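You operate a simulated robot arm through the tools that you are given. There is no shell and no other tool. Be economical: measure what you need, move in short steps, check, and stop when the job is done.

Carry out the task below with a simulated robot arm. There is one attempt and no reset: what you move stays moved.

Task
Give the core with the blue cap two turns of tape.
Fine: stand it in the winder jaws, swing the tape arm on, turn the dial, swing the arm away and put the core back. Keep it upright; leave the other core untaped.

The check looks at the end state, three seconds after you hand in, the way a careful person would. Anything else that was tipped, shoved, dropped, spilled or broken makes it a failure. A push-on lid holds only when it is set on centred and level and pressed home; a screw cap is set on level and turned clockwise until tight.

Robot
A 7-joint arm with a two-finger parallel gripper, fixed in place. Base frame: the origin is at the foot of the arm, x ahead of it, y to its left, z up; the work surface is at about z = 0.8. Units: m, rad, N and s.
With the tool pointing down near the work surface it reaches from about 0.3 to 0.7 m from the base axis. Its first joint turns from -1.152 to 1.152 rad. Payload 1.57 kg.
The tool frame sits at the grasp point between the pads (the TCP): z along the fingers, y along the line on which they close. The tips reach 0.03 m beyond it. Largest opening 0.11 m; finger width 0.024, thickness 0.012; the body of the gripper, 0.048 by 0.112 m, starts 0.078 m behind the TCP.
Orientation is that of the tool frame in the base frame, as [roll, pitch, yaw] about the fixed x, y, z axes, in that order (R = Rz(yaw) Ry(pitch) Rx(roll)). With the fingers straight down and closing along the base's y, the tool's x points along the base's -x, its y along +y and its z along -z.

Tools
- The arm moves only by the tool drive_tool. Its argument "motion" is a list of rows, each a list of 7 numbers: the turn, a rotation vector about the tool's x, y, z in rad, then the shift along the tool's x, y, z in m, then the opening, from 0 (shut) to 1 (fully open). In form: [[ax, ay, az, tx, ty, tz, claw], ...]. A call has 1 to 20 rows; each row is the pose to reach, as a shift and turn from the pose commanded when the call began, along the tool's axes at that moment. Each row takes 0.2 s and may step no farther than 0.05 m and 0.15 rad from the row before; otherwise, or with a gripper value out of range, the whole call is refused. Where a pose cannot be reached the arm comes as near as it can. A force on the tool above 50 N (or 10 N above the force at the start of the call, whichever is more), or a blocked arm, ends the call early, and 0.2 s more pass. The fingers move at their own pace (about 0.108 m/s each) and stop on an object; they squeeze with about 43 N. The grip force told is the motor's: it shows also when the fingers shut on nothing. Time passes only in rows, and 0.2 s behind the last, so rows that repeat a pose let the fingers close. The reply holds the time, the measured pose of the TCP, the force on the tool along the base axes, the opening and the grip force, in the units named above and with some noise, and new pictures: "pictures" is both (left out), scene, wrist or none.
- Cameras (640 x 400 px; columns grow to the right, rows downward): "scene" is fixed at [0.1818, -0.4033, 1.414]; the picture's right is [0.63, -0.78, 0.00], its down [-0.38, -0.31, -0.87] and it looks along [0.68, 0.55, -0.49] (base axes); focal length 232 px, centre (320, 200). "wrist" rides on the gripper at [-0.036, 0, -0.08] in the tool frame; the picture's right is [0.00, -1.00, 0.00], its down [0.97, 0.00, -0.24] and it looks along [0.24, 0.00, 0.97] (tool axes); focal length 218 px, centre (320, 200).
- pixel_to_xyz(camera, pixels): for up to 12 pixels [column, row] of the newest picture of that camera ("zoom" is the newest enlarged one), the place [x, y, z] in the base frame of the surface seen there, good to about 0.003 m. The clock stands still meanwhile.
- enlarge(camera, box): a new picture of the part [left, top, right, bottom] of that camera's present view, enlarged. The clock stands still meanwhile.
- hand_in(): hands the job in; it is judged then, once.

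Work in short steps. Measure before you move; look again where a grasp or a placing could have gone wrong, and mend it. You have 80 turns and 120 pictures in all, those below and enlarged ones among them. Open the gripper and draw the arm clear of the work before you hand the job in, unless the task says otherwise; then end with one line.

The tools are called after "Emit:" as a command line: name --pt "numbers of a row" for each row, then --argument value for the rest, lists and objects as JSON in quotes. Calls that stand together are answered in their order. drive_tool: Moves the arm, as the interface text tells. Its arguments: {"type":"object","properties":{"motion":{"type":"array"},"pictures":{"type":"string","enum":["both","scene","wrist","none"]}},"required":["motion"]} The other tools are called the same way: pixel_to_xyz (camera, pixels) gives the place of the surface under pixels of a picture; enlarge (camera, box) takes an enlarged picture of a part of a camera's view; hand_in () hands the job in.

At the start:

```text
time_s: 0.0
ee_pos: [0.3547, -0.0656, 1.2959]
tool_rot: [3.141, 0.001, 3.141]
force: [0.1, 0.6, 0.5]
finger_gap: 0.1099
finger_force: 0.0
```

scene: 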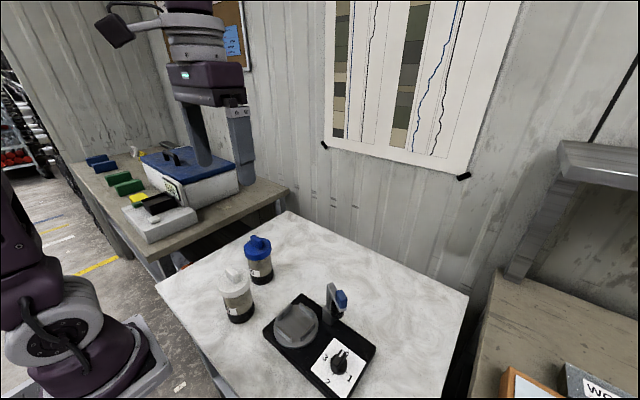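
wrist: 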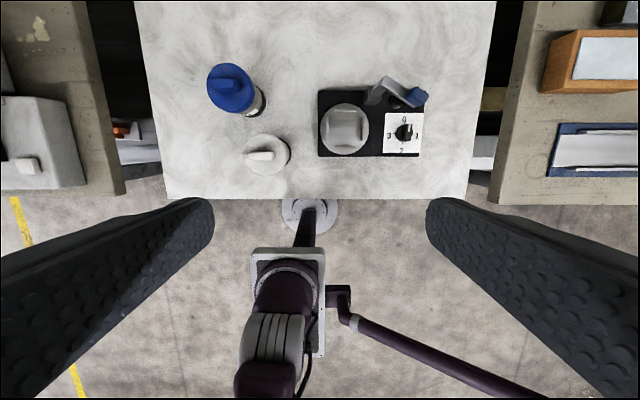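

The pictures show the blue-capped core (scene 258,260), the white one (237,295), and the winder with jaws (297,325), arm (338,300) and dial (340,362). I enlarge the views to see details.

Emit:
enlarge --camera "scene" --box '[200, 220, 400, 400]'

Emit:
enlarge --camera "wrist" --box '[180, 40, 460, 200]'

Emit:
pixel_to_xyz --camera "wrist" --pixels '[[230, 88], [265, 155], [344, 130], [344, 112], [344, 148], [404, 132], [415, 97], [375, 97], [330, 130], [358, 130], [250, 95], [425, 155]]'

Emit:
pixel_to_xyz --camera "scene" --pixels '[[258, 240], [258, 250], [260, 265], [262, 280], [234, 273], [238, 295], [240, 318], [297, 325], [342, 300], [331, 290], [340, 355], [330, 318]]'

```text
2.22 times, centred on (300, 310) of scene
```

zoom: 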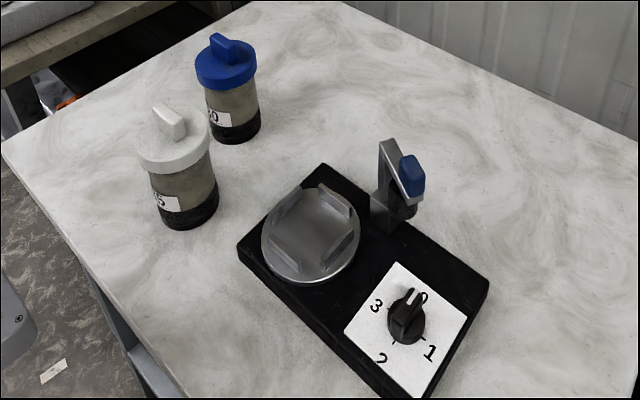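

```text
2.29 times, centred on (320, 120) of wrist
```

zoom: 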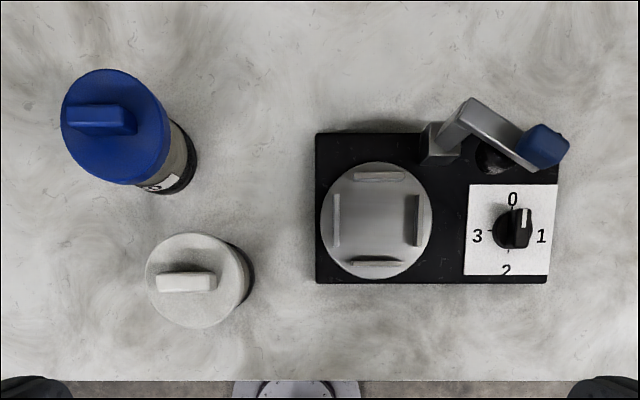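

```text
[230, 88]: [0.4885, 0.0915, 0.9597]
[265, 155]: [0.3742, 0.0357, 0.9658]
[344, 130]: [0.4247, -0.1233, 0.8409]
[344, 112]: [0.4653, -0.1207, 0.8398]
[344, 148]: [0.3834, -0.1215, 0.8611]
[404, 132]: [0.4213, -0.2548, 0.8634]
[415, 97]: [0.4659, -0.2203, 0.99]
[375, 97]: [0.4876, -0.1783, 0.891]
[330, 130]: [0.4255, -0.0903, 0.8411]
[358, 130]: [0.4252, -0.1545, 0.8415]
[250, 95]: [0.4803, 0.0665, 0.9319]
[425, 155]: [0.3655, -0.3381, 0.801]
```

```text
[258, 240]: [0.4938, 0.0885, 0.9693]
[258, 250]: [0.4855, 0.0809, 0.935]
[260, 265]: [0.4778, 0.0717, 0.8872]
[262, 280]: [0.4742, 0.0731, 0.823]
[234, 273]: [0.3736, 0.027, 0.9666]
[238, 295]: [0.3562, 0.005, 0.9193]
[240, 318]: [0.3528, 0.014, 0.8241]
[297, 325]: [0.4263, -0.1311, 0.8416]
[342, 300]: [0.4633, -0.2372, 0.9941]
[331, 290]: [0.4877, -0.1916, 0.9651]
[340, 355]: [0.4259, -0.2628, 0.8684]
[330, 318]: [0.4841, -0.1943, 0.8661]
```

I move for a closer look over the winder.

Emit:
drive_tool --pt "0 0 0 -0.025 -0.03 0.025 1" --pt "0 0 0 -0.05 -0.06 0.05 1" --pt "0 0 0 -0.075 -0.09 0.075 1" --pt "0 0 0 -0.1 -0.12 0.1 1" --pt "0 0 0 -0.1 -0.12 0.1 1" --pictures "wrist"

```text
time_s: 1.2
ee_pos: [0.4552, -0.1875, 1.1933]
tool_rot: [-3.141, 0.001, 3.141]
force: [-0.6, 0.0, 0.0]
finger_gap: 0.1099
finger_force: 0.1
```

wrist: 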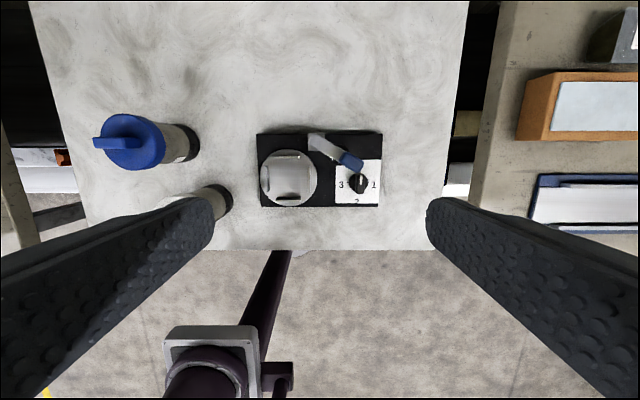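

Closer now; I enlarge the winder.

Emit:
enlarge --camera "wrist" --box '[245, 115, 395, 215]'

Emit:
enlarge --camera "scene" --box '[210, 225, 290, 335]'

Emit:
pixel_to_xyz --camera "wrist" --pixels '[[288, 180], [262, 180], [317, 180], [288, 152], [288, 205], [359, 184], [315, 140], [335, 150], [350, 160], [130, 140], [360, 176], [359, 192]]'

```text
4.00 times, centred on (320, 165) of wrist
```

zoom: 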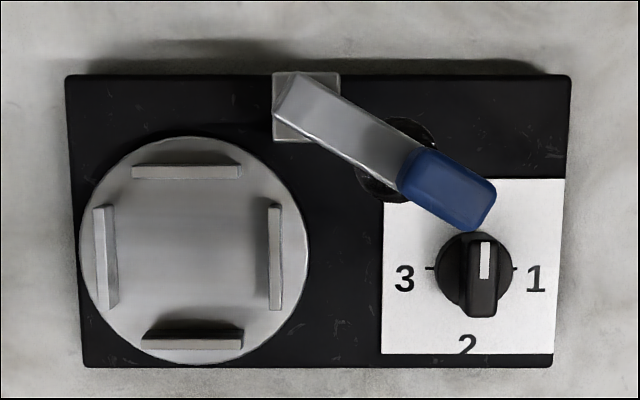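

```text
3.64 times, centred on (250, 280) of scene
```

zoom: 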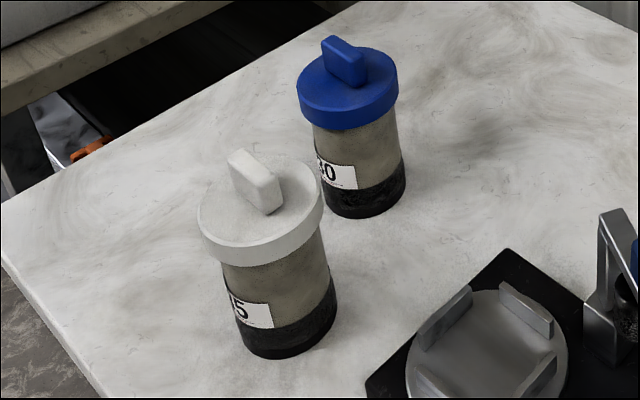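

```text
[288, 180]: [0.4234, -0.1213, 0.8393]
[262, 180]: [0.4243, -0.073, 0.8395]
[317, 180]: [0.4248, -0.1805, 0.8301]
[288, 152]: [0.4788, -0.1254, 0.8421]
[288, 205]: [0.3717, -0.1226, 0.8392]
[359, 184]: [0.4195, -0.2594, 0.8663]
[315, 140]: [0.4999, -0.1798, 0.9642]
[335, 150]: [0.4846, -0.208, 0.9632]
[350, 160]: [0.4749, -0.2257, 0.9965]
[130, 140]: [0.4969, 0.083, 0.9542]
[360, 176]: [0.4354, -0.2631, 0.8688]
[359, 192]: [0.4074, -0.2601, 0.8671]
```

The dial (359,184) points at 0; the jaw disc is centred at about (0.425, -0.124). I go over the blue-capped core to measure its axis.

Emit:
drive_tool --pt "0 0 0 -0.006 0.045 0.01 1" --pt "0 0 0 -0.012 0.09 0.02 1" --pt "0 0 0 -0.018 0.135 0.03 1" --pt "0 0 0 -0.024 0.18 0.04 1" --pt "0 0 0 -0.03 0.225 0.05 1" --pt "0 0 0 -0.037 0.27 0.06 1" --pt "0 0 0 -0.037 0.27 0.06 1" --pictures "wrist"

```text
time_s: 2.8
ee_pos: [0.4896, 0.0847, 1.1353]
tool_rot: [-3.141, -0.001, 3.141]
force: [0.1, 0.2, -0.2]
finger_gap: 0.1098
finger_force: 0.0
```

wrist: 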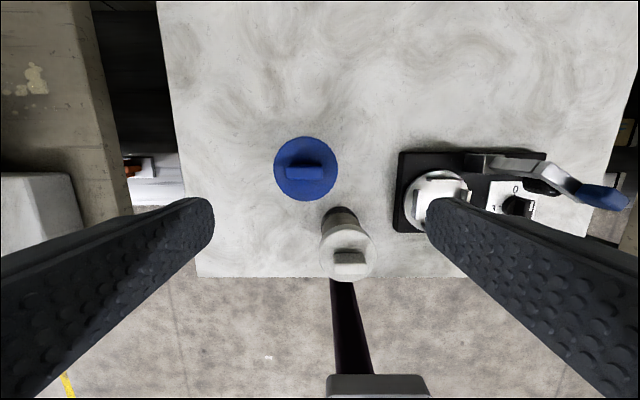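

The cap shows at (306,168). I measure its edges.

Emit:
pixel_to_xyz --camera "wrist" --pixels '[[278, 168], [334, 168], [306, 142], [306, 194], [306, 185], [306, 171], [290, 171], [322, 171], [347, 240], [347, 256]]'

Emit:
enlarge --camera "wrist" --box '[256, 125, 384, 285]'

```text
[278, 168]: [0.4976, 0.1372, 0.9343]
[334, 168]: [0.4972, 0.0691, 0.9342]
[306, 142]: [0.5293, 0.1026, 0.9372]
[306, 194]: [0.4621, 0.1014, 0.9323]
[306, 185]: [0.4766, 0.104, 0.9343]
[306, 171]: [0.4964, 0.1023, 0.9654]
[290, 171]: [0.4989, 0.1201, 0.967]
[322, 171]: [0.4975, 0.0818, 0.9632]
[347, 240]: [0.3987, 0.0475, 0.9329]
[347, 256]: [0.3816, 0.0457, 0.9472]
```

```text
2.50 times, centred on (320, 205) of wrist
```

zoom: 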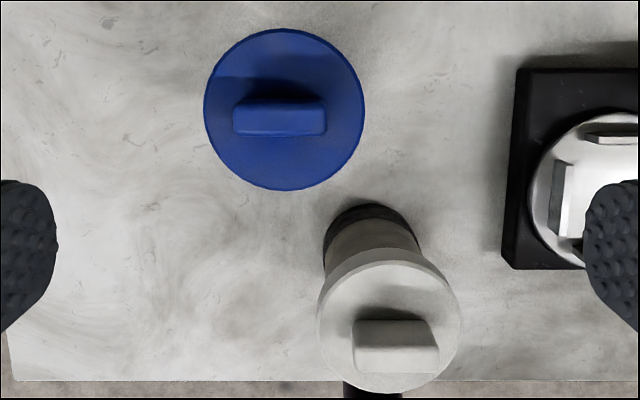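

Core axis is about (0.4965, 0.102), cap top 0.934. Before grasping I measure the jaws from directly above.

Emit:
drive_tool --pt "0 0 0 0.013 -0.042 0 1" --pt "0 0 0 0.026 -0.084 0 1" --pt "0 0 0 0.039 -0.126 0.015 1" --pt "0 0 0 0.052 -0.168 0.03 1" --pt "0 0 0 0.065 -0.209 0.045 1" --pt "0 0 0 0.065 -0.209 0.065 1" --pt "0 0 0 0.065 -0.209 0.065 1" --pictures "both"

```text
time_s: 4.4
ee_pos: [0.4297, -0.1251, 1.0714]
tool_rot: [-3.141, 0.0, 3.141]
force: [-0.4, -0.2, -1.1]
finger_gap: 0.1101
finger_force: 0.0
```

scene: 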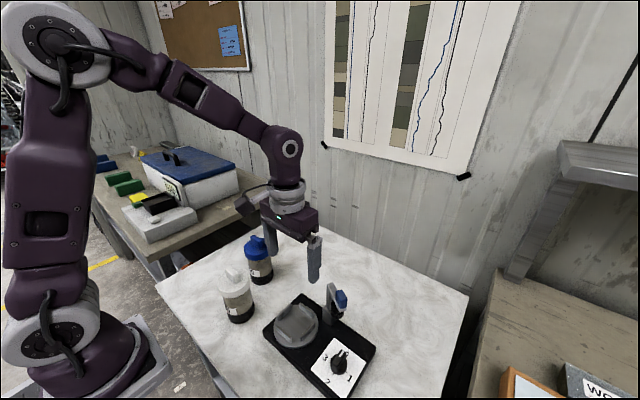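
wrist: 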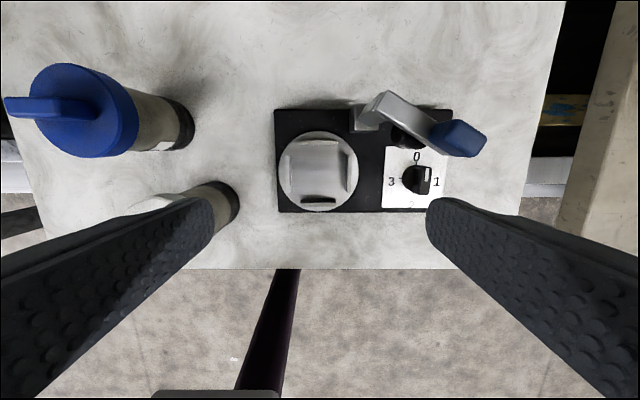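

Emit:
enlarge --camera "wrist" --box '[270, 115, 366, 225]'

```text
3.64 times, centred on (318, 170) of wrist
```

zoom: 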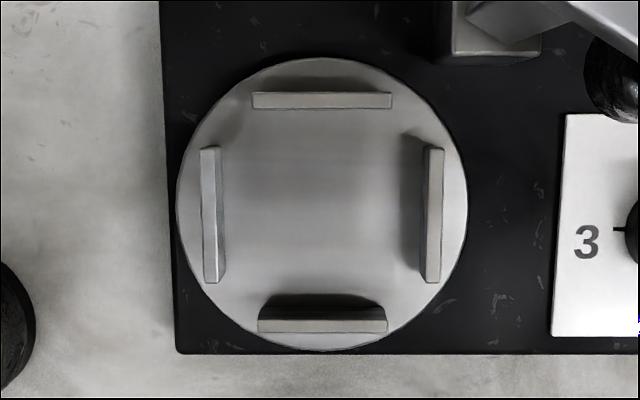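

Emit:
pixel_to_xyz --camera "zoom" --pixels '[[322, 97], [322, 106], [208, 215], [216, 215], [434, 215], [426, 215], [322, 326], [322, 322], [182, 204], [464, 204], [322, 62], [322, 215]]'

```text
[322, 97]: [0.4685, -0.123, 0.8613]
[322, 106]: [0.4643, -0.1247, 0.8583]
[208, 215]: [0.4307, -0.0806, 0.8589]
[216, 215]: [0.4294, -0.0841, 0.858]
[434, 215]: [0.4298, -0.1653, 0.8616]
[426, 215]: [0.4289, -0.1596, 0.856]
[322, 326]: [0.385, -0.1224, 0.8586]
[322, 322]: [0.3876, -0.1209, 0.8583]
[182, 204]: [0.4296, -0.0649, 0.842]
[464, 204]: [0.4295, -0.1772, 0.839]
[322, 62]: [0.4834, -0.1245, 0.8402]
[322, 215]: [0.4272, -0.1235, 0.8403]
```

Jaw centre ≈ (0.4265, -0.1225), inner gap ~0.076. Now I go above the blue-capped core.

Emit:
drive_tool --pt "0 0 0 -0.013 0.045 0 1" --pt "0 0 0 -0.026 0.09 0 1" --pt "0 0 0 -0.039 0.135 0 1" --pt "0 0 0 -0.052 0.18 0 1" --pt "0 0 0 -0.067 0.227 0 1" --pt "0 0 0 -0.067 0.227 0 1" --pt "0 0 0 -0.067 0.227 0 1" --pictures "wrist"

```text
time_s: 6.0
ee_pos: [0.4944, 0.1034, 1.0694]
tool_rot: [3.141, 0.001, 3.141]
force: [-0.7, 0.9, 0.0]
finger_gap: 0.1104
finger_force: 0.0
```

wrist: 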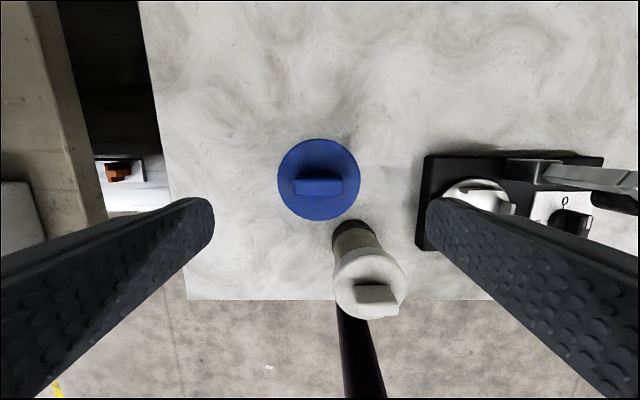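

The cap is centred at column 319. I descend to z≈0.915 with open fingers.

Emit:
drive_tool --pt "0 0 0 -0.002 0 0.04 1" --pt "0 0 0 -0.002 0 0.08 1" --pt "0 0 0 -0.002 0 0.11 1" --pt "0 0 0 -0.002 0 0.135 1" --pt "0 0 0 -0.002 0 0.154 1" --pt "0 0 0 -0.002 0 0.154 1" --pictures "both"

```text
time_s: 7.4
ee_pos: [0.4974, 0.103, 0.9149]
tool_rot: [-3.142, 0.0, -3.141]
force: [0.3, 0.1, 0.5]
finger_gap: 0.1097
finger_force: 0.1
```

scene: 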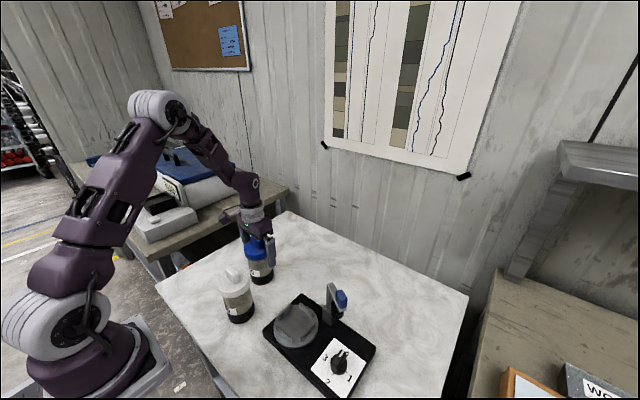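
wrist: 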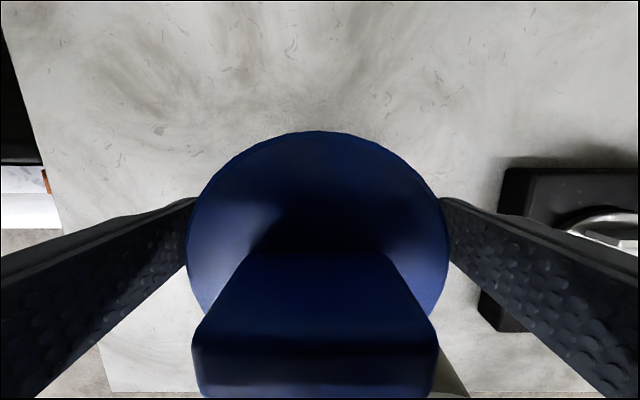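

Well centred (cap from 187 to 450). I close on it and then lift a little.

Emit:
drive_tool --pt "0 0 0 0 0 0 0.6" --pt "0 0 0 0 0 0 0" --pt "0 0 0 0 0 0 0" --pt "0 0 0 0 0 0 0" --pt "0 0 0 0 0 -0.01 0" --pt "0 0 0 0 0 -0.02 0" --pt "0 0 0 0 0 -0.03 0" --pt "0 0 0 0 0 -0.03 0" --pictures "scene"

Emit:
enlarge --camera "scene" --box '[210, 200, 310, 320]'

```text
time_s: 9.2
ee_pos: [0.4976, 0.1027, 0.9459]
tool_rot: [3.141, 0.0, 3.141]
force: [0.3, 1.0, -6.6]
finger_gap: 0.0831
finger_force: 43.4
```

scene: 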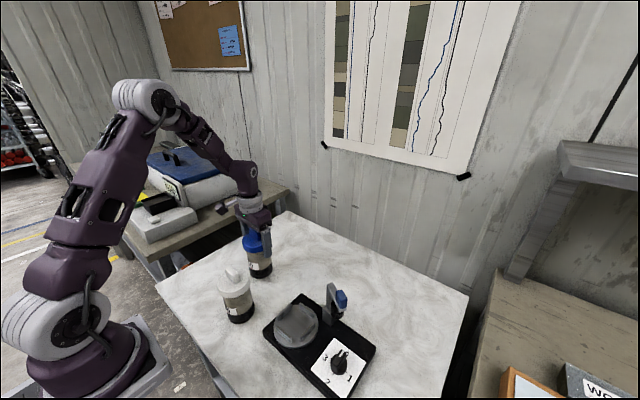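

```text
3.33 times, centred on (260, 260) of scene
```

zoom: 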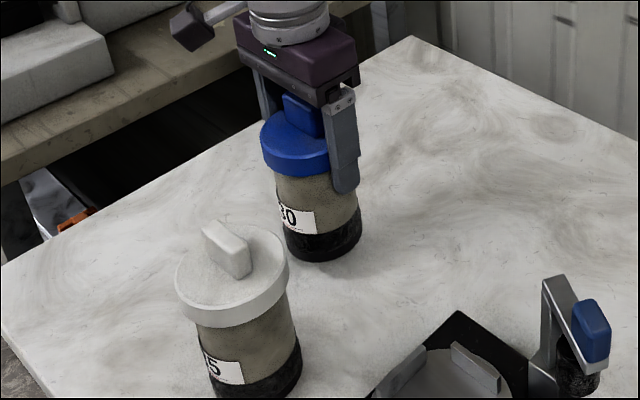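

The core came up whole and upright (gap 0.083). I raise it and carry it round to above the jaws.

Emit:
drive_tool --pt "0 0 0 0 0 -0.03 0" --pt "0 0 0 0 0 -0.06 0" --pt "0 0 0 0 -0.02 -0.085 0" --pt "0 0 0 0 -0.055 -0.085 0" --pt "0 0 0 0 -0.09 -0.085 0" --pt "0 0 0 0 -0.125 -0.085 0" --pt "0 0 0 0.02 -0.155 -0.085 0" --pt "0 0 0 0.04 -0.185 -0.085 0" --pt "0 0 0 0.06 -0.21 -0.085 0" --pt "0 0 0 0.071 -0.225 -0.085 0" --pt "0 0 0 0.071 -0.225 -0.085 0" --pt "0 0 0 0.071 -0.225 -0.085 0" --pictures "both"

Emit:
enlarge --camera "scene" --box '[240, 220, 380, 380]'

```text
time_s: 11.8
ee_pos: [0.4255, -0.1226, 1.0306]
tool_rot: [3.141, 0.001, -3.14]
force: [-0.4, 0.5, -7.1]
finger_gap: 0.0826
finger_force: 42.9
```

scene: 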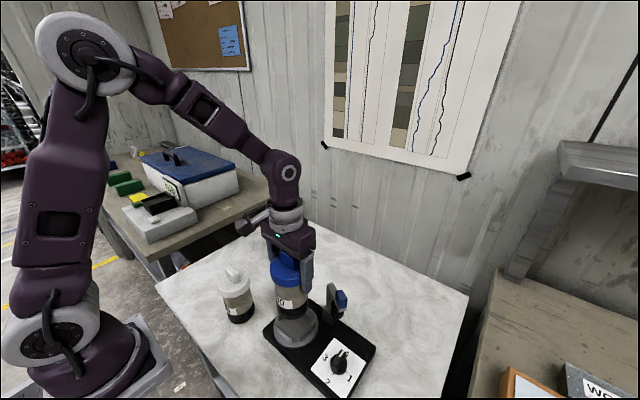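
wrist: 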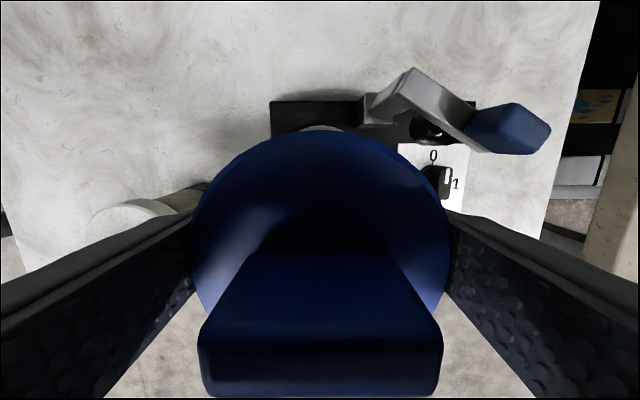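

```text
2.50 times, centred on (310, 300) of scene
```

zoom: 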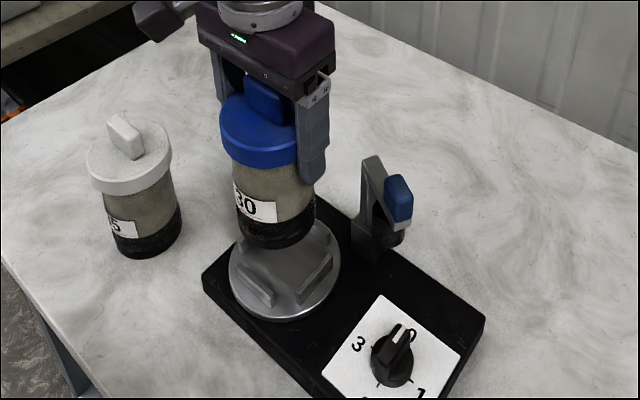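

Core hangs above the jaws. I shift 1.5 mm ahead and lower slowly, watching force.

Emit:
drive_tool --pt "0 0 0 -0.0015 0 0.02 0" --pt "0 0 0 -0.0015 0 0.04 0" --pt "0 0 0 -0.0015 0 0.05 0" --pt "0 0 0 -0.0015 0 0.058 0" --pt "0 0 0 -0.0015 0 0.064 0" --pt "0 0 0 -0.0015 0 0.064 0" --pictures "scene"

Emit:
enlarge --camera "scene" --box '[240, 240, 360, 360]'

```text
time_s: 13.2
ee_pos: [0.4271, -0.1221, 0.9672]
tool_rot: [3.141, 0.001, -3.14]
force: [7.5, 1.2, 25.8]
finger_gap: 0.083
finger_force: 43.2
```

scene: 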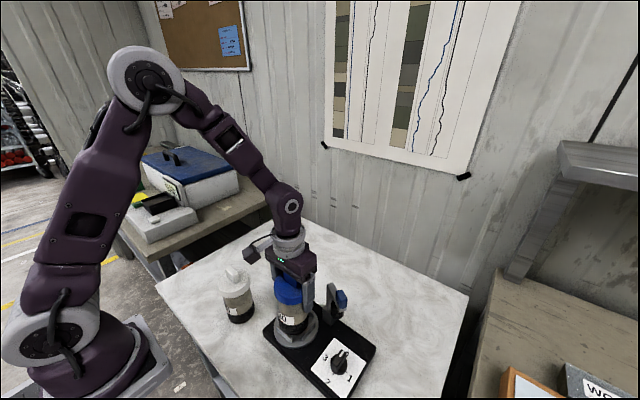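

```text
3.33 times, centred on (300, 300) of scene
```

zoom: 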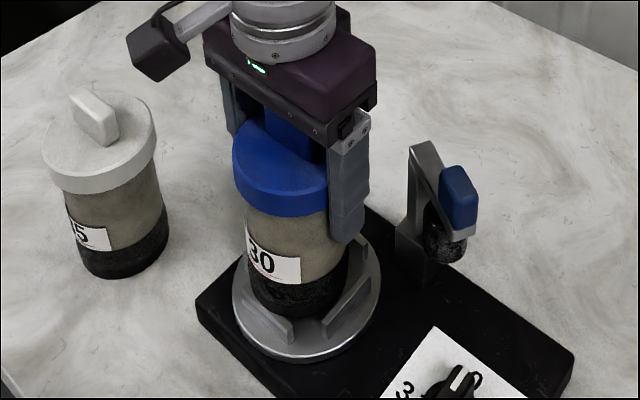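

Contact: 26 N up and 7.5 N toward +x, so the core rubs the near jaw. I back up a few mm, shift +x 2.5 mm and lower again.

Emit:
drive_tool --pt "0 0 0 0 0 -0.008 0" --pt "0 0 0 -0.0025 0 -0.008 0" --pt "0 0 0 -0.0025 0 -0.004 0" --pt "0 0 0 -0.0025 0 0 0" --pt "0 0 0 -0.0025 0 0 0" --pictures "none"

```text
time_s: 14.4
ee_pos: [0.4299, -0.1225, 0.968]
tool_rot: [-3.141, 0.001, 3.141]
force: [1.9, 1.2, 15.5]
finger_gap: 0.0827
finger_force: 42.9
```

Emit:
drive_tool --pt "0 0 0 0 0 0.002 0" --pt "0 0 0 0 0 0.004 0" --pt "0 0 0 0 0 0.004 0" --pictures "both"

Emit:
enlarge --camera "scene" --box '[260, 270, 340, 360]'

```text
time_s: 15.2
ee_pos: [0.4294, -0.1218, 0.9641]
tool_rot: [-3.139, 0.004, 3.141]
force: [13.3, -0.2, 27.9]
finger_gap: 0.0829
finger_force: 43.0
```

scene: 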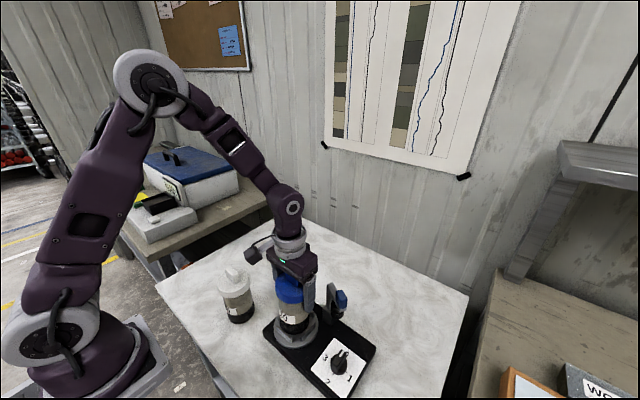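
wrist: 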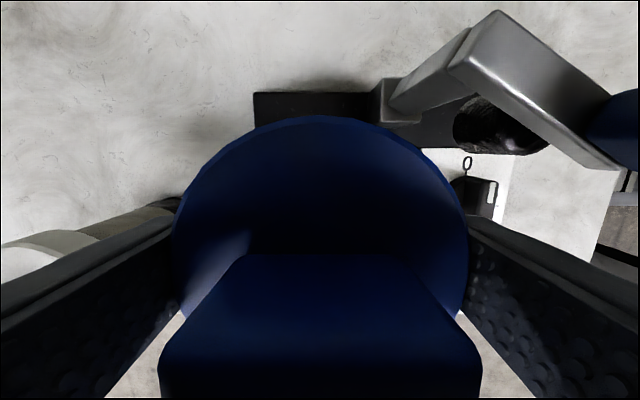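

```text
4.44 times, centred on (300, 315) of scene
```

zoom: 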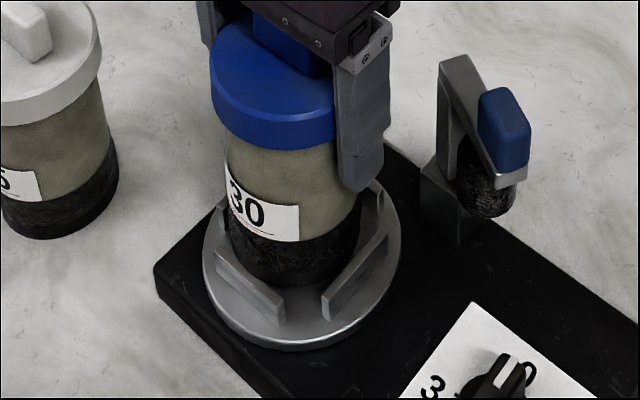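

The core seems to have slid up in the grip (cap 172–465 wide). I measure cap height to see whether it is on the floor of the jaws.

Emit:
pixel_to_xyz --camera "wrist" --pixels '[[315, 118], [315, 140], [220, 180], [420, 180], [320, 300], [178, 240], [462, 240]]'

Emit:
pixel_to_xyz --camera "scene" --pixels '[[285, 297], [292, 302], [290, 285], [296, 331], [276, 286]]'

```text
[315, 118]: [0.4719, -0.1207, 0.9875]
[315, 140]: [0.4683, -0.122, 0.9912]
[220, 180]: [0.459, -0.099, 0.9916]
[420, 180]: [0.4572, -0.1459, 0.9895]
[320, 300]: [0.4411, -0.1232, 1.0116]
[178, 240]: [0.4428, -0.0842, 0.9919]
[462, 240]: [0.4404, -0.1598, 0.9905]
```

```text
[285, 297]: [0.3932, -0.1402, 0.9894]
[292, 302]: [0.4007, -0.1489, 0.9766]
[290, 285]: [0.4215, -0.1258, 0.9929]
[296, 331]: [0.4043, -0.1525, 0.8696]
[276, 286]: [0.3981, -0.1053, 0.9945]
```

Cap top 0.990 means the bottom is ~0.857, resting at jaw-top height. I look closely at the base.

Emit:
enlarge --camera "scene" --box '[280, 305, 330, 350]'

```text
8.89 times, centred on (305, 328) of scene
```

zoom: 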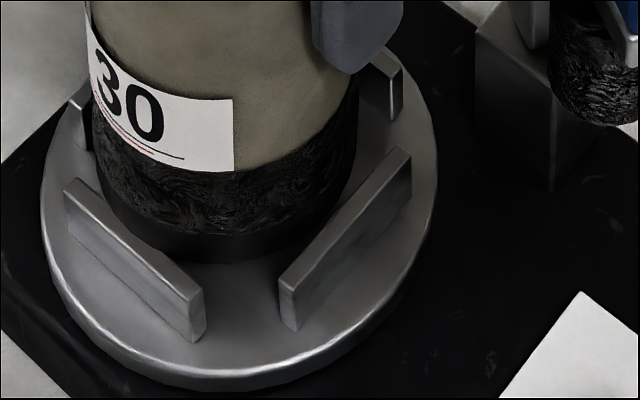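

Emit:
pixel_to_xyz --camera "zoom" --pixels '[[225, 240], [225, 250], [225, 258], [232, 270], [235, 290], [120, 232], [180, 285], [330, 230], [120, 205], [400, 155], [70, 190], [290, 275]]'

```text
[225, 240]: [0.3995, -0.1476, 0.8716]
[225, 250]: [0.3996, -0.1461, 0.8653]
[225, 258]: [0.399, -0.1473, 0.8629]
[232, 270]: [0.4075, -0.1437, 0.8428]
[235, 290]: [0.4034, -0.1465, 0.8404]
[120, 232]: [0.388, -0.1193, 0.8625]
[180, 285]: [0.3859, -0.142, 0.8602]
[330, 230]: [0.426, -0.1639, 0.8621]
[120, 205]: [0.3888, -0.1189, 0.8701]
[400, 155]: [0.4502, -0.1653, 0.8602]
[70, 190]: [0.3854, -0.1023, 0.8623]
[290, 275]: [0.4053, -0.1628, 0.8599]
```

Core bottom at z≈0.862 sits on the near jaw's top, bottom centre x≈0.4255, slightly tilted. I lift 25 mm and check its attitude.

Emit:
drive_tool --pt "0 0 0 0 0 -0.01 0" --pt "0 0 0 0 0 -0.025 0" --pt "0 0 0 0 0 -0.025 0" --pictures "both"

Emit:
enlarge --camera "scene" --box '[265, 255, 335, 345]'

```text
time_s: 16.0
ee_pos: [0.4296, -0.1227, 0.9891]
tool_rot: [-3.141, -0.002, -3.141]
force: [-0.1, 0.1, -6.8]
finger_gap: 0.0829
finger_force: 42.7
```

scene: 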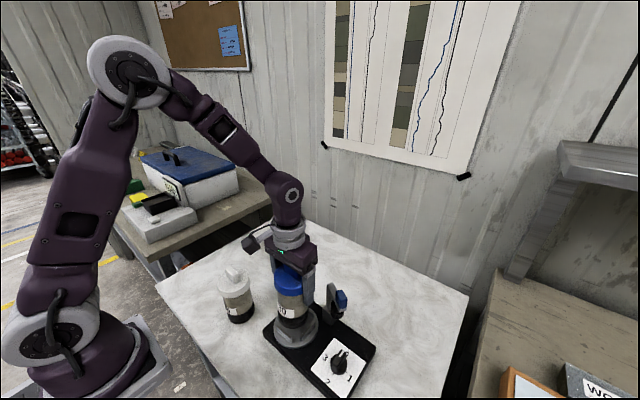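
wrist: 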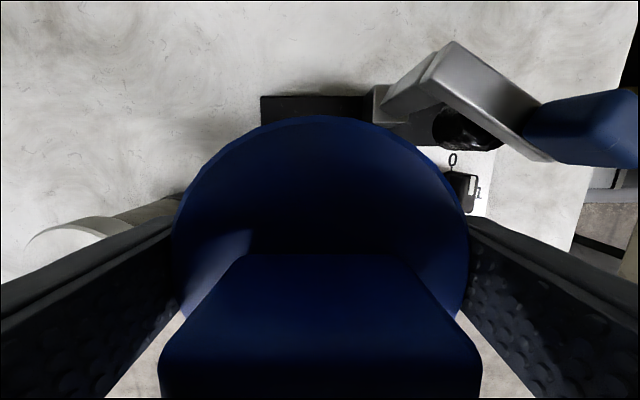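

```text
4.44 times, centred on (300, 300) of scene
```

zoom: 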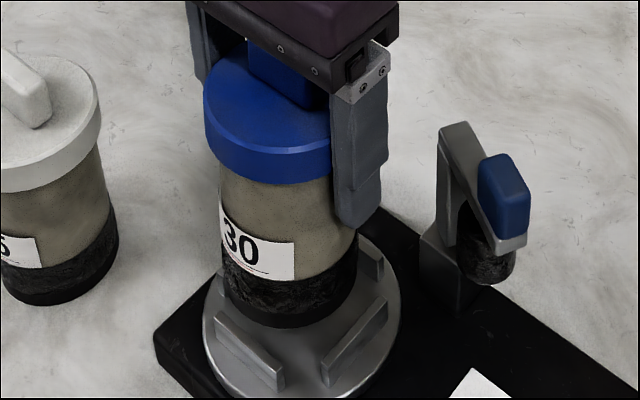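

Emit:
pixel_to_xyz --camera "zoom" --pixels '[[262, 195], [264, 215], [268, 270], [272, 300], [275, 320], [245, 320], [305, 322], [240, 200], [232, 310], [265, 150], [265, 178], [340, 300]]'

```text
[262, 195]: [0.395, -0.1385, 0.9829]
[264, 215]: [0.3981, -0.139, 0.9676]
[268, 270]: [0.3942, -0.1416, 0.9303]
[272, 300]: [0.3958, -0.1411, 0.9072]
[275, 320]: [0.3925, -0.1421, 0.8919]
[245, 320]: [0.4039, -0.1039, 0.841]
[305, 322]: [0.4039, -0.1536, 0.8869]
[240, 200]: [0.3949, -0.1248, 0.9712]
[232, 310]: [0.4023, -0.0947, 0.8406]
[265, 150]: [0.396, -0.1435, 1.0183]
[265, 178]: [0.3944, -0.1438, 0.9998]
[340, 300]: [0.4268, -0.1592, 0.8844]
```

The core hangs tilted ~3° (bottom centre x≈0.424, top ≈0.430). I turn the tool -0.045 about its y to straighten it and remeasure.

Emit:
drive_tool --pt "0 -0.045 0 0.001 0 0 0" --pt "0 -0.045 0 0.001 0 0 0" --pt "0 -0.045 0 0.001 0 0 0" --pictures "none"

Emit:
enlarge --camera "scene" --box '[270, 285, 334, 345]'

```text
time_s: 16.8
ee_pos: [0.4292, -0.1218, 0.9884]
tool_rot: [-3.141, 0.045, -3.141]
force: [0.5, -0.8, -7.5]
finger_gap: 0.0827
finger_force: 42.8
```

```text
6.67 times, centred on (302, 315) of scene
```

zoom: 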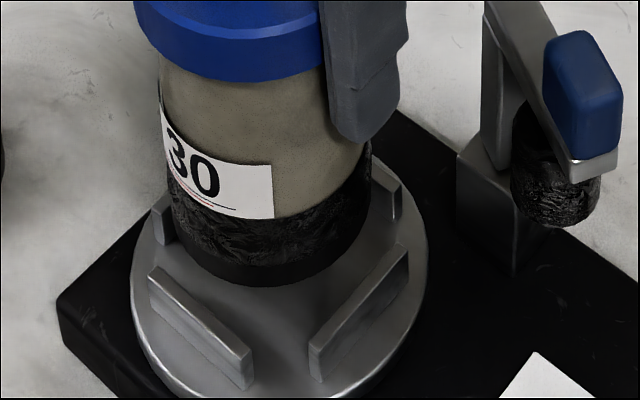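

Emit:
pixel_to_xyz --camera "zoom" --pixels '[[200, 100], [230, 100], [260, 100], [290, 100], [210, 180], [240, 180], [270, 240], [300, 240], [210, 250], [240, 270], [280, 270], [320, 260]]'

```text
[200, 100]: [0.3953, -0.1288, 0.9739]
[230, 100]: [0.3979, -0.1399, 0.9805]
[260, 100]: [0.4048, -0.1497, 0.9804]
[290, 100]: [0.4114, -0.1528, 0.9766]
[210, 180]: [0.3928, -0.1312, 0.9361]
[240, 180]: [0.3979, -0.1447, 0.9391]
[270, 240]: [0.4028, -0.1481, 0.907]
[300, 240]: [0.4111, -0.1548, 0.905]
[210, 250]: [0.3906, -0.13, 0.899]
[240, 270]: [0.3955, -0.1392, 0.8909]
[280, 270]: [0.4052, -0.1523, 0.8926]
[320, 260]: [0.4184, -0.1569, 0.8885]
```

Nearly upright; bottom centre ≈(0.427,-0.122). I add a little more straightening and lower again, compensating for the tool tilt.

Emit:
drive_tool --pt "0 -0.015 0 0.001 0 0.005 0" --pt "0 -0.015 0 0.0015 0 0.015 0" --pt "0 -0.015 0 0.002 0 0.022 0" --pt "0 -0.015 0 0.0022 0 0.027 0" --pt "0 -0.015 0 0.0024 0 0.031 0" --pt "0 -0.015 0 0.0024 0 0.031 0" --pictures "none"

Emit:
enlarge --camera "scene" --box '[275, 290, 339, 350]'

```text
time_s: 18.2
ee_pos: [0.4261, -0.1231, 0.9573]
tool_rot: [3.14, 0.058, 3.141]
force: [1.6, -0.1, -6.4]
finger_gap: 0.0827
finger_force: 42.7
```

```text
6.67 times, centred on (307, 320) of scene
```

zoom: 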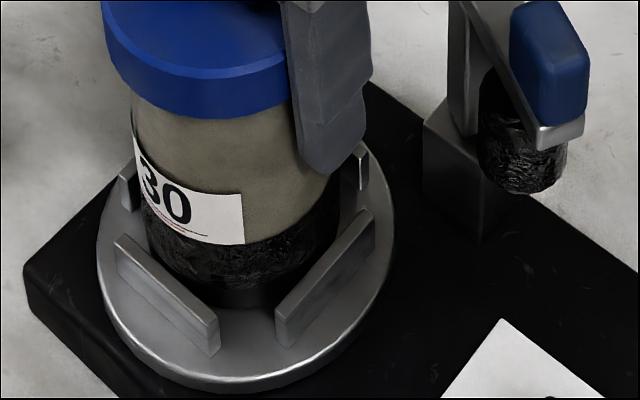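

No contact force and the bottom is between the jaws. I go on down to the floor gently.

Emit:
drive_tool --pt "0 0 0 0.0002 0 0.004 0" --pt "0 0 0 0.0004 0 0.008 0" --pt "0 0 0 0.0005 0 0.01 0" --pt "0 0 0 0.0005 0 0.01 0" --pictures "none"

Emit:
enlarge --camera "scene" --box '[265, 270, 345, 350]'

```text
time_s: 19.2
ee_pos: [0.4267, -0.1224, 0.9472]
tool_rot: [3.141, 0.059, -3.141]
force: [-0.4, -0.2, -6.1]
finger_gap: 0.0826
finger_force: 42.7
```

```text
5.00 times, centred on (305, 310) of scene
```

zoom: 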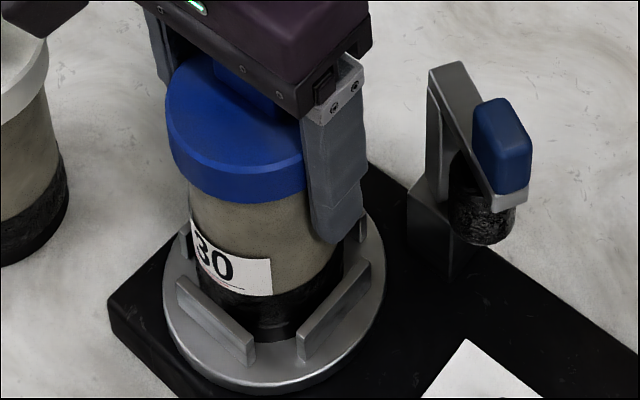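

Inside the jaws and still free (-6 N). A few more millimetres.

Emit:
drive_tool --pt "0 0 0 0.0001 0 0.002 0" --pt "0 0 0 0.0002 0 0.004 0" --pt "0 0 0 0.0002 0 0.004 0" --pictures "none"

```text
time_s: 20.0
ee_pos: [0.4273, -0.122, 0.9442]
tool_rot: [3.141, 0.063, -3.141]
force: [-2.3, 2.3, 31.0]
finger_gap: 0.0826
finger_force: 43.3
```

Floor contact (31 N). I open the fingers and rise straight up.

Emit:
drive_tool --pt "0 0 0 0 0 -0.001 0.8" --pt "0 0 0 0 0 -0.001 1" --pt "0 0 0 0 0 -0.001 1" --pt "0 0 0 0 0 -0.001 1" --pictures "both"

Emit:
enlarge --camera "scene" --box '[255, 260, 355, 360]'

```text
time_s: 21.0
ee_pos: [0.4267, -0.123, 0.9433]
tool_rot: [-3.141, 0.059, -3.14]
force: [-0.4, 0.0, 0.7]
finger_gap: 0.11
finger_force: 0.1
```

scene: 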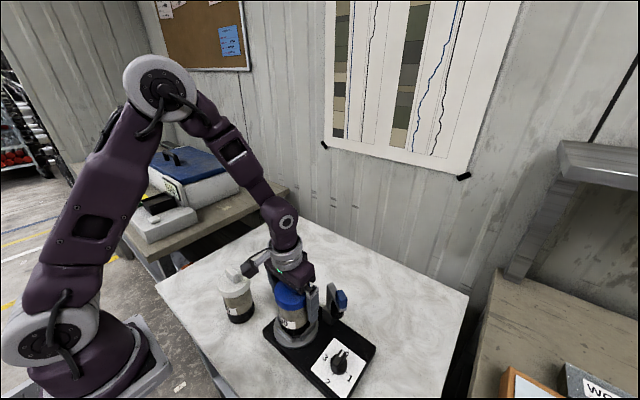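
wrist: 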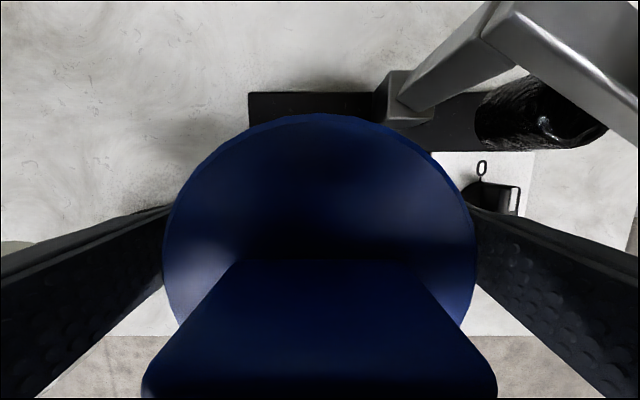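

```text
4.00 times, centred on (305, 310) of scene
```

zoom: 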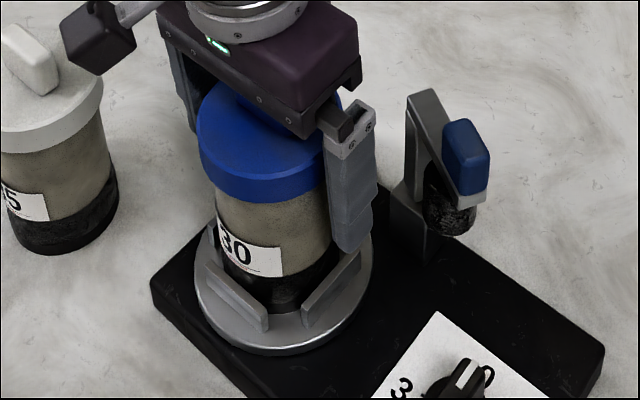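

The core stands upright in the jaws. I rise straight up and level the tool.

Emit:
drive_tool --pt "0 0 0 -0.0015 0 -0.025 1" --pt "0 0 0 -0.0035 0 -0.06 1" --pt "0 0 0 -0.006 0 -0.1 1" --pt "0 0.03 0 -0.0085 0 -0.14 1" --pt "0 0.06 0 -0.01 0 -0.17 1" --pt "0 0.06 0 -0.01 0 -0.2 1" --pt "0 0.06 0 -0.01 0 -0.2 1" --pictures "both"

Emit:
enlarge --camera "scene" --box '[255, 260, 385, 390]'

```text
time_s: 22.6
ee_pos: [0.4236, -0.1217, 1.1443]
tool_rot: [-3.141, 0.0, -3.141]
force: [-0.3, -0.1, 0.4]
finger_gap: 0.1101
finger_force: 0.3
```

scene: 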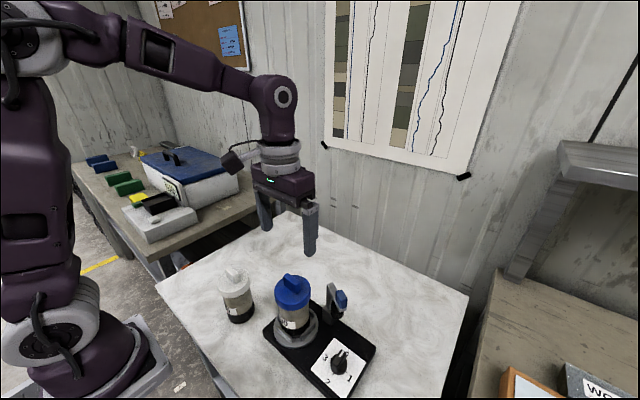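
wrist: 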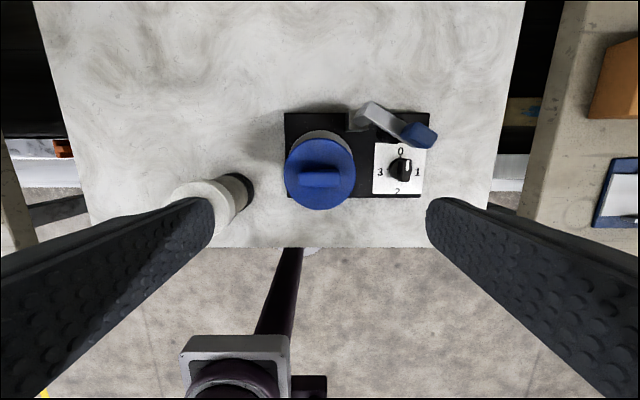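

```text
3.08 times, centred on (320, 325) of scene
```

zoom: 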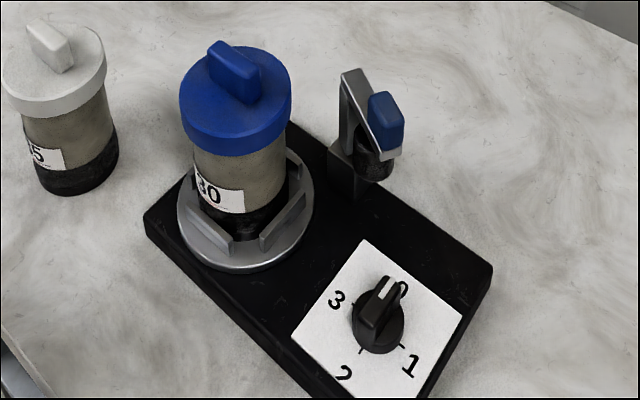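

Core well seated. Now I measure the tape arm's handle and bar.

Emit:
enlarge --camera "wrist" --box '[330, 90, 450, 210]'

Emit:
pixel_to_xyz --camera "wrist" --pixels '[[405, 131], [420, 135], [433, 138], [417, 126], [415, 144], [370, 107], [360, 112], [390, 124], [372, 115], [402, 172], [358, 124], [320, 150]]'

```text
3.33 times, centred on (390, 150) of wrist
```

zoom: 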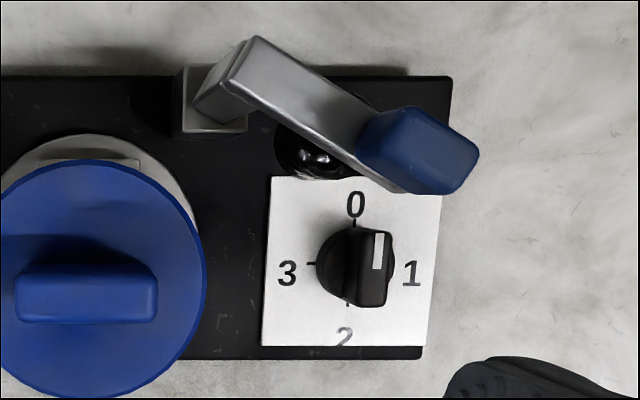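

```text
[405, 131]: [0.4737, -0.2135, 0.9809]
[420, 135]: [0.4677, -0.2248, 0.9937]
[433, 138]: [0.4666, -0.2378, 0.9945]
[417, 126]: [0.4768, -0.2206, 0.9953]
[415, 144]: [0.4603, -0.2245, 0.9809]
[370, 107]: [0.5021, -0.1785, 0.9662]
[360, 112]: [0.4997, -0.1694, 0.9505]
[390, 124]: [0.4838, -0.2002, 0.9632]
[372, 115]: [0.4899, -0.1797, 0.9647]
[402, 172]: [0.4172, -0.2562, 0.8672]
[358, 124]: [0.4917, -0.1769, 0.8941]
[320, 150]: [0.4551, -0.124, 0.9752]
```

Handle centre ≈(0.468,-0.227), z 0.965–0.995; pivot ≈(0.494,-0.176). I place closed fingers on its outer side at (0.505,-0.245) and lower to z≈1.0.

Emit:
drive_tool --pt "0 0 0 -0.025 -0.035 0 0" --pt "0 0 0 -0.05 -0.07 0 0" --pt "0 0 0 -0.07 -0.1 0 0" --pt "0 0 0 -0.083 -0.124 0 0" --pt "0 0 0 -0.083 -0.124 0.04 0" --pt "0 0 0 -0.083 -0.124 0.08 0" --pt "0 0 0 -0.083 -0.124 0.115 0" --pt "0 0 0 -0.083 -0.124 0.143 0" --pt "0 0 0 -0.083 -0.124 0.143 0" --pictures "both"

Emit:
enlarge --camera "scene" --box '[265, 245, 385, 365]'

```text
time_s: 24.6
ee_pos: [0.5081, -0.2465, 1.0018]
tool_rot: [-3.141, 0.0, -3.141]
force: [-0.8, 0.0, 0.2]
finger_gap: 0.0
finger_force: 21.9
```

scene: 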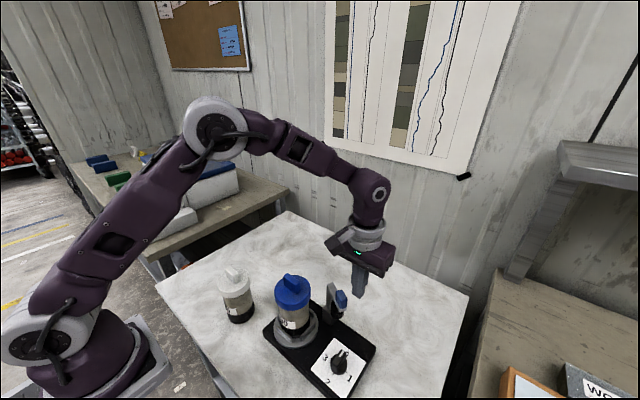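
wrist: 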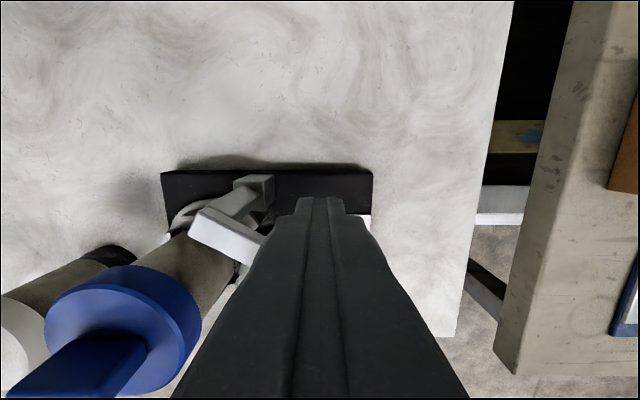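

```text
3.33 times, centred on (325, 305) of scene
```

zoom: 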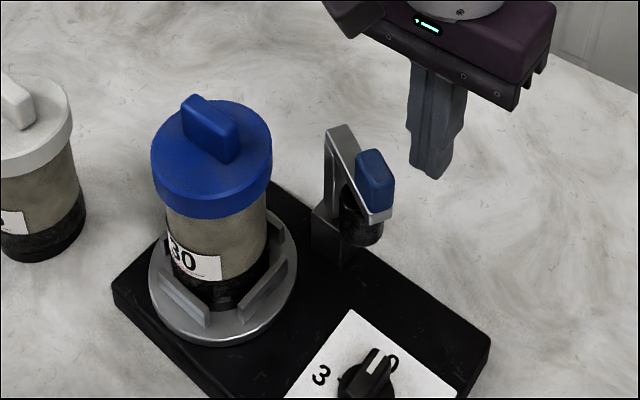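

Fingers sit behind the handle. I push along an arc about the pivot, halfway first.

Emit:
drive_tool --pt "0 0 0 0.014 0.0055 0.002 0" --pt "0 0 0 0.0253 0.0065 0.002 0" --pt "0 0 0 0.0362 0.0094 0.002 0" --pt "0 0 0 0.0465 0.0142 0.002 0" --pt "0 0 0 0.0558 0.0207 0.002 0" --pictures "scene"

Emit:
enlarge --camera "scene" --box '[265, 255, 385, 375]'

```text
time_s: 25.8
ee_pos: [0.4533, -0.2262, 1.0001]
tool_rot: [3.141, -0.001, 3.142]
force: [-0.5, -1.2, -0.1]
finger_gap: 0.0
finger_force: 21.5
```

scene: 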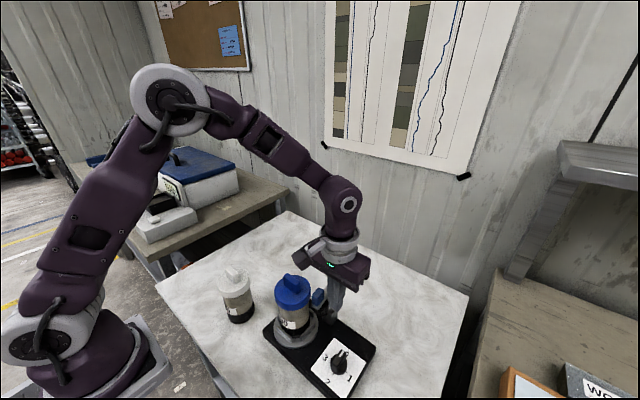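

```text
3.33 times, centred on (325, 315) of scene
```

zoom: 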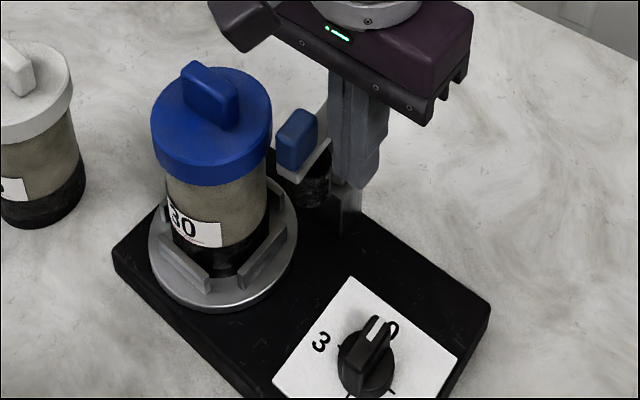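

Handle swings freely and nears the cap. I continue in small steps.

Emit:
drive_tool --pt "0 0 0 0.005 0.004 0 0" --pt "0 0 0 0.009 0.0084 0 0" --pt "0 0 0 0.0125 0.013 0 0" --pt "0 0 0 0.0125 0.013 0 0" --pictures "none"

Emit:
enlarge --camera "scene" --box '[265, 265, 365, 365]'

```text
time_s: 26.8
ee_pos: [0.4403, -0.2131, 0.9995]
tool_rot: [3.14, 0.0, 3.141]
force: [-0.4, 1.2, -0.3]
finger_gap: 0.0004
finger_force: 21.4
```

```text
4.00 times, centred on (315, 315) of scene
```

zoom: 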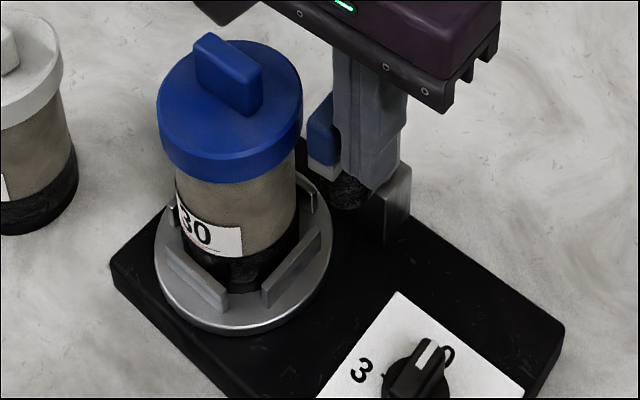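

Emit:
drive_tool --pt "0 0 0 0.0028 0.005 0 0" --pt "0 0 0 0.005 0.0096 0 0" --pt "0 0 0 0.0065 0.0125 0 0" --pt "0 0 0 0.0065 0.0125 0 0" --pictures "wrist"

Emit:
enlarge --camera "scene" --box '[265, 265, 365, 365]'

```text
time_s: 27.8
ee_pos: [0.4325, -0.2021, 1.0012]
tool_rot: [-3.139, 0.005, 3.14]
force: [7.8, -25.1, 5.6]
finger_gap: 0.0
finger_force: 20.2
```

wrist: 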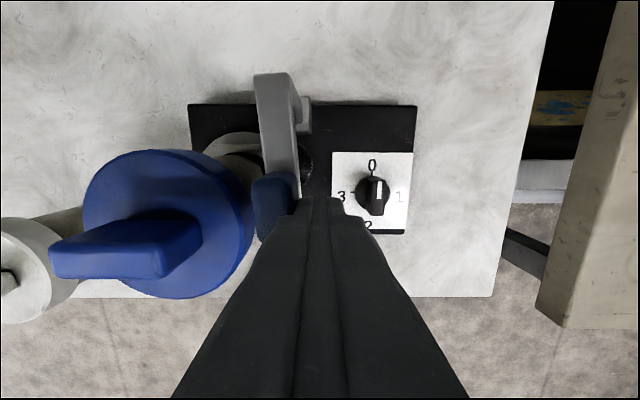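

```text
4.00 times, centred on (315, 315) of scene
```

zoom: 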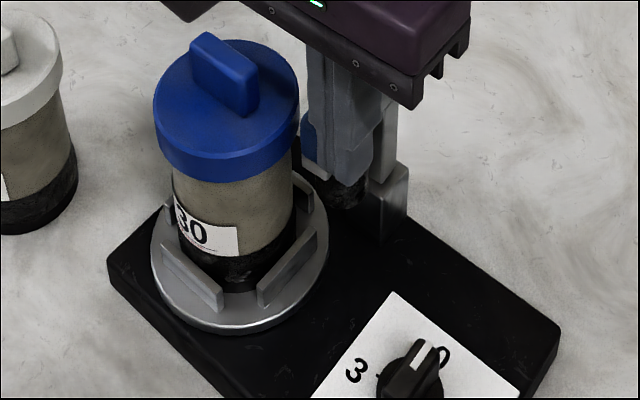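

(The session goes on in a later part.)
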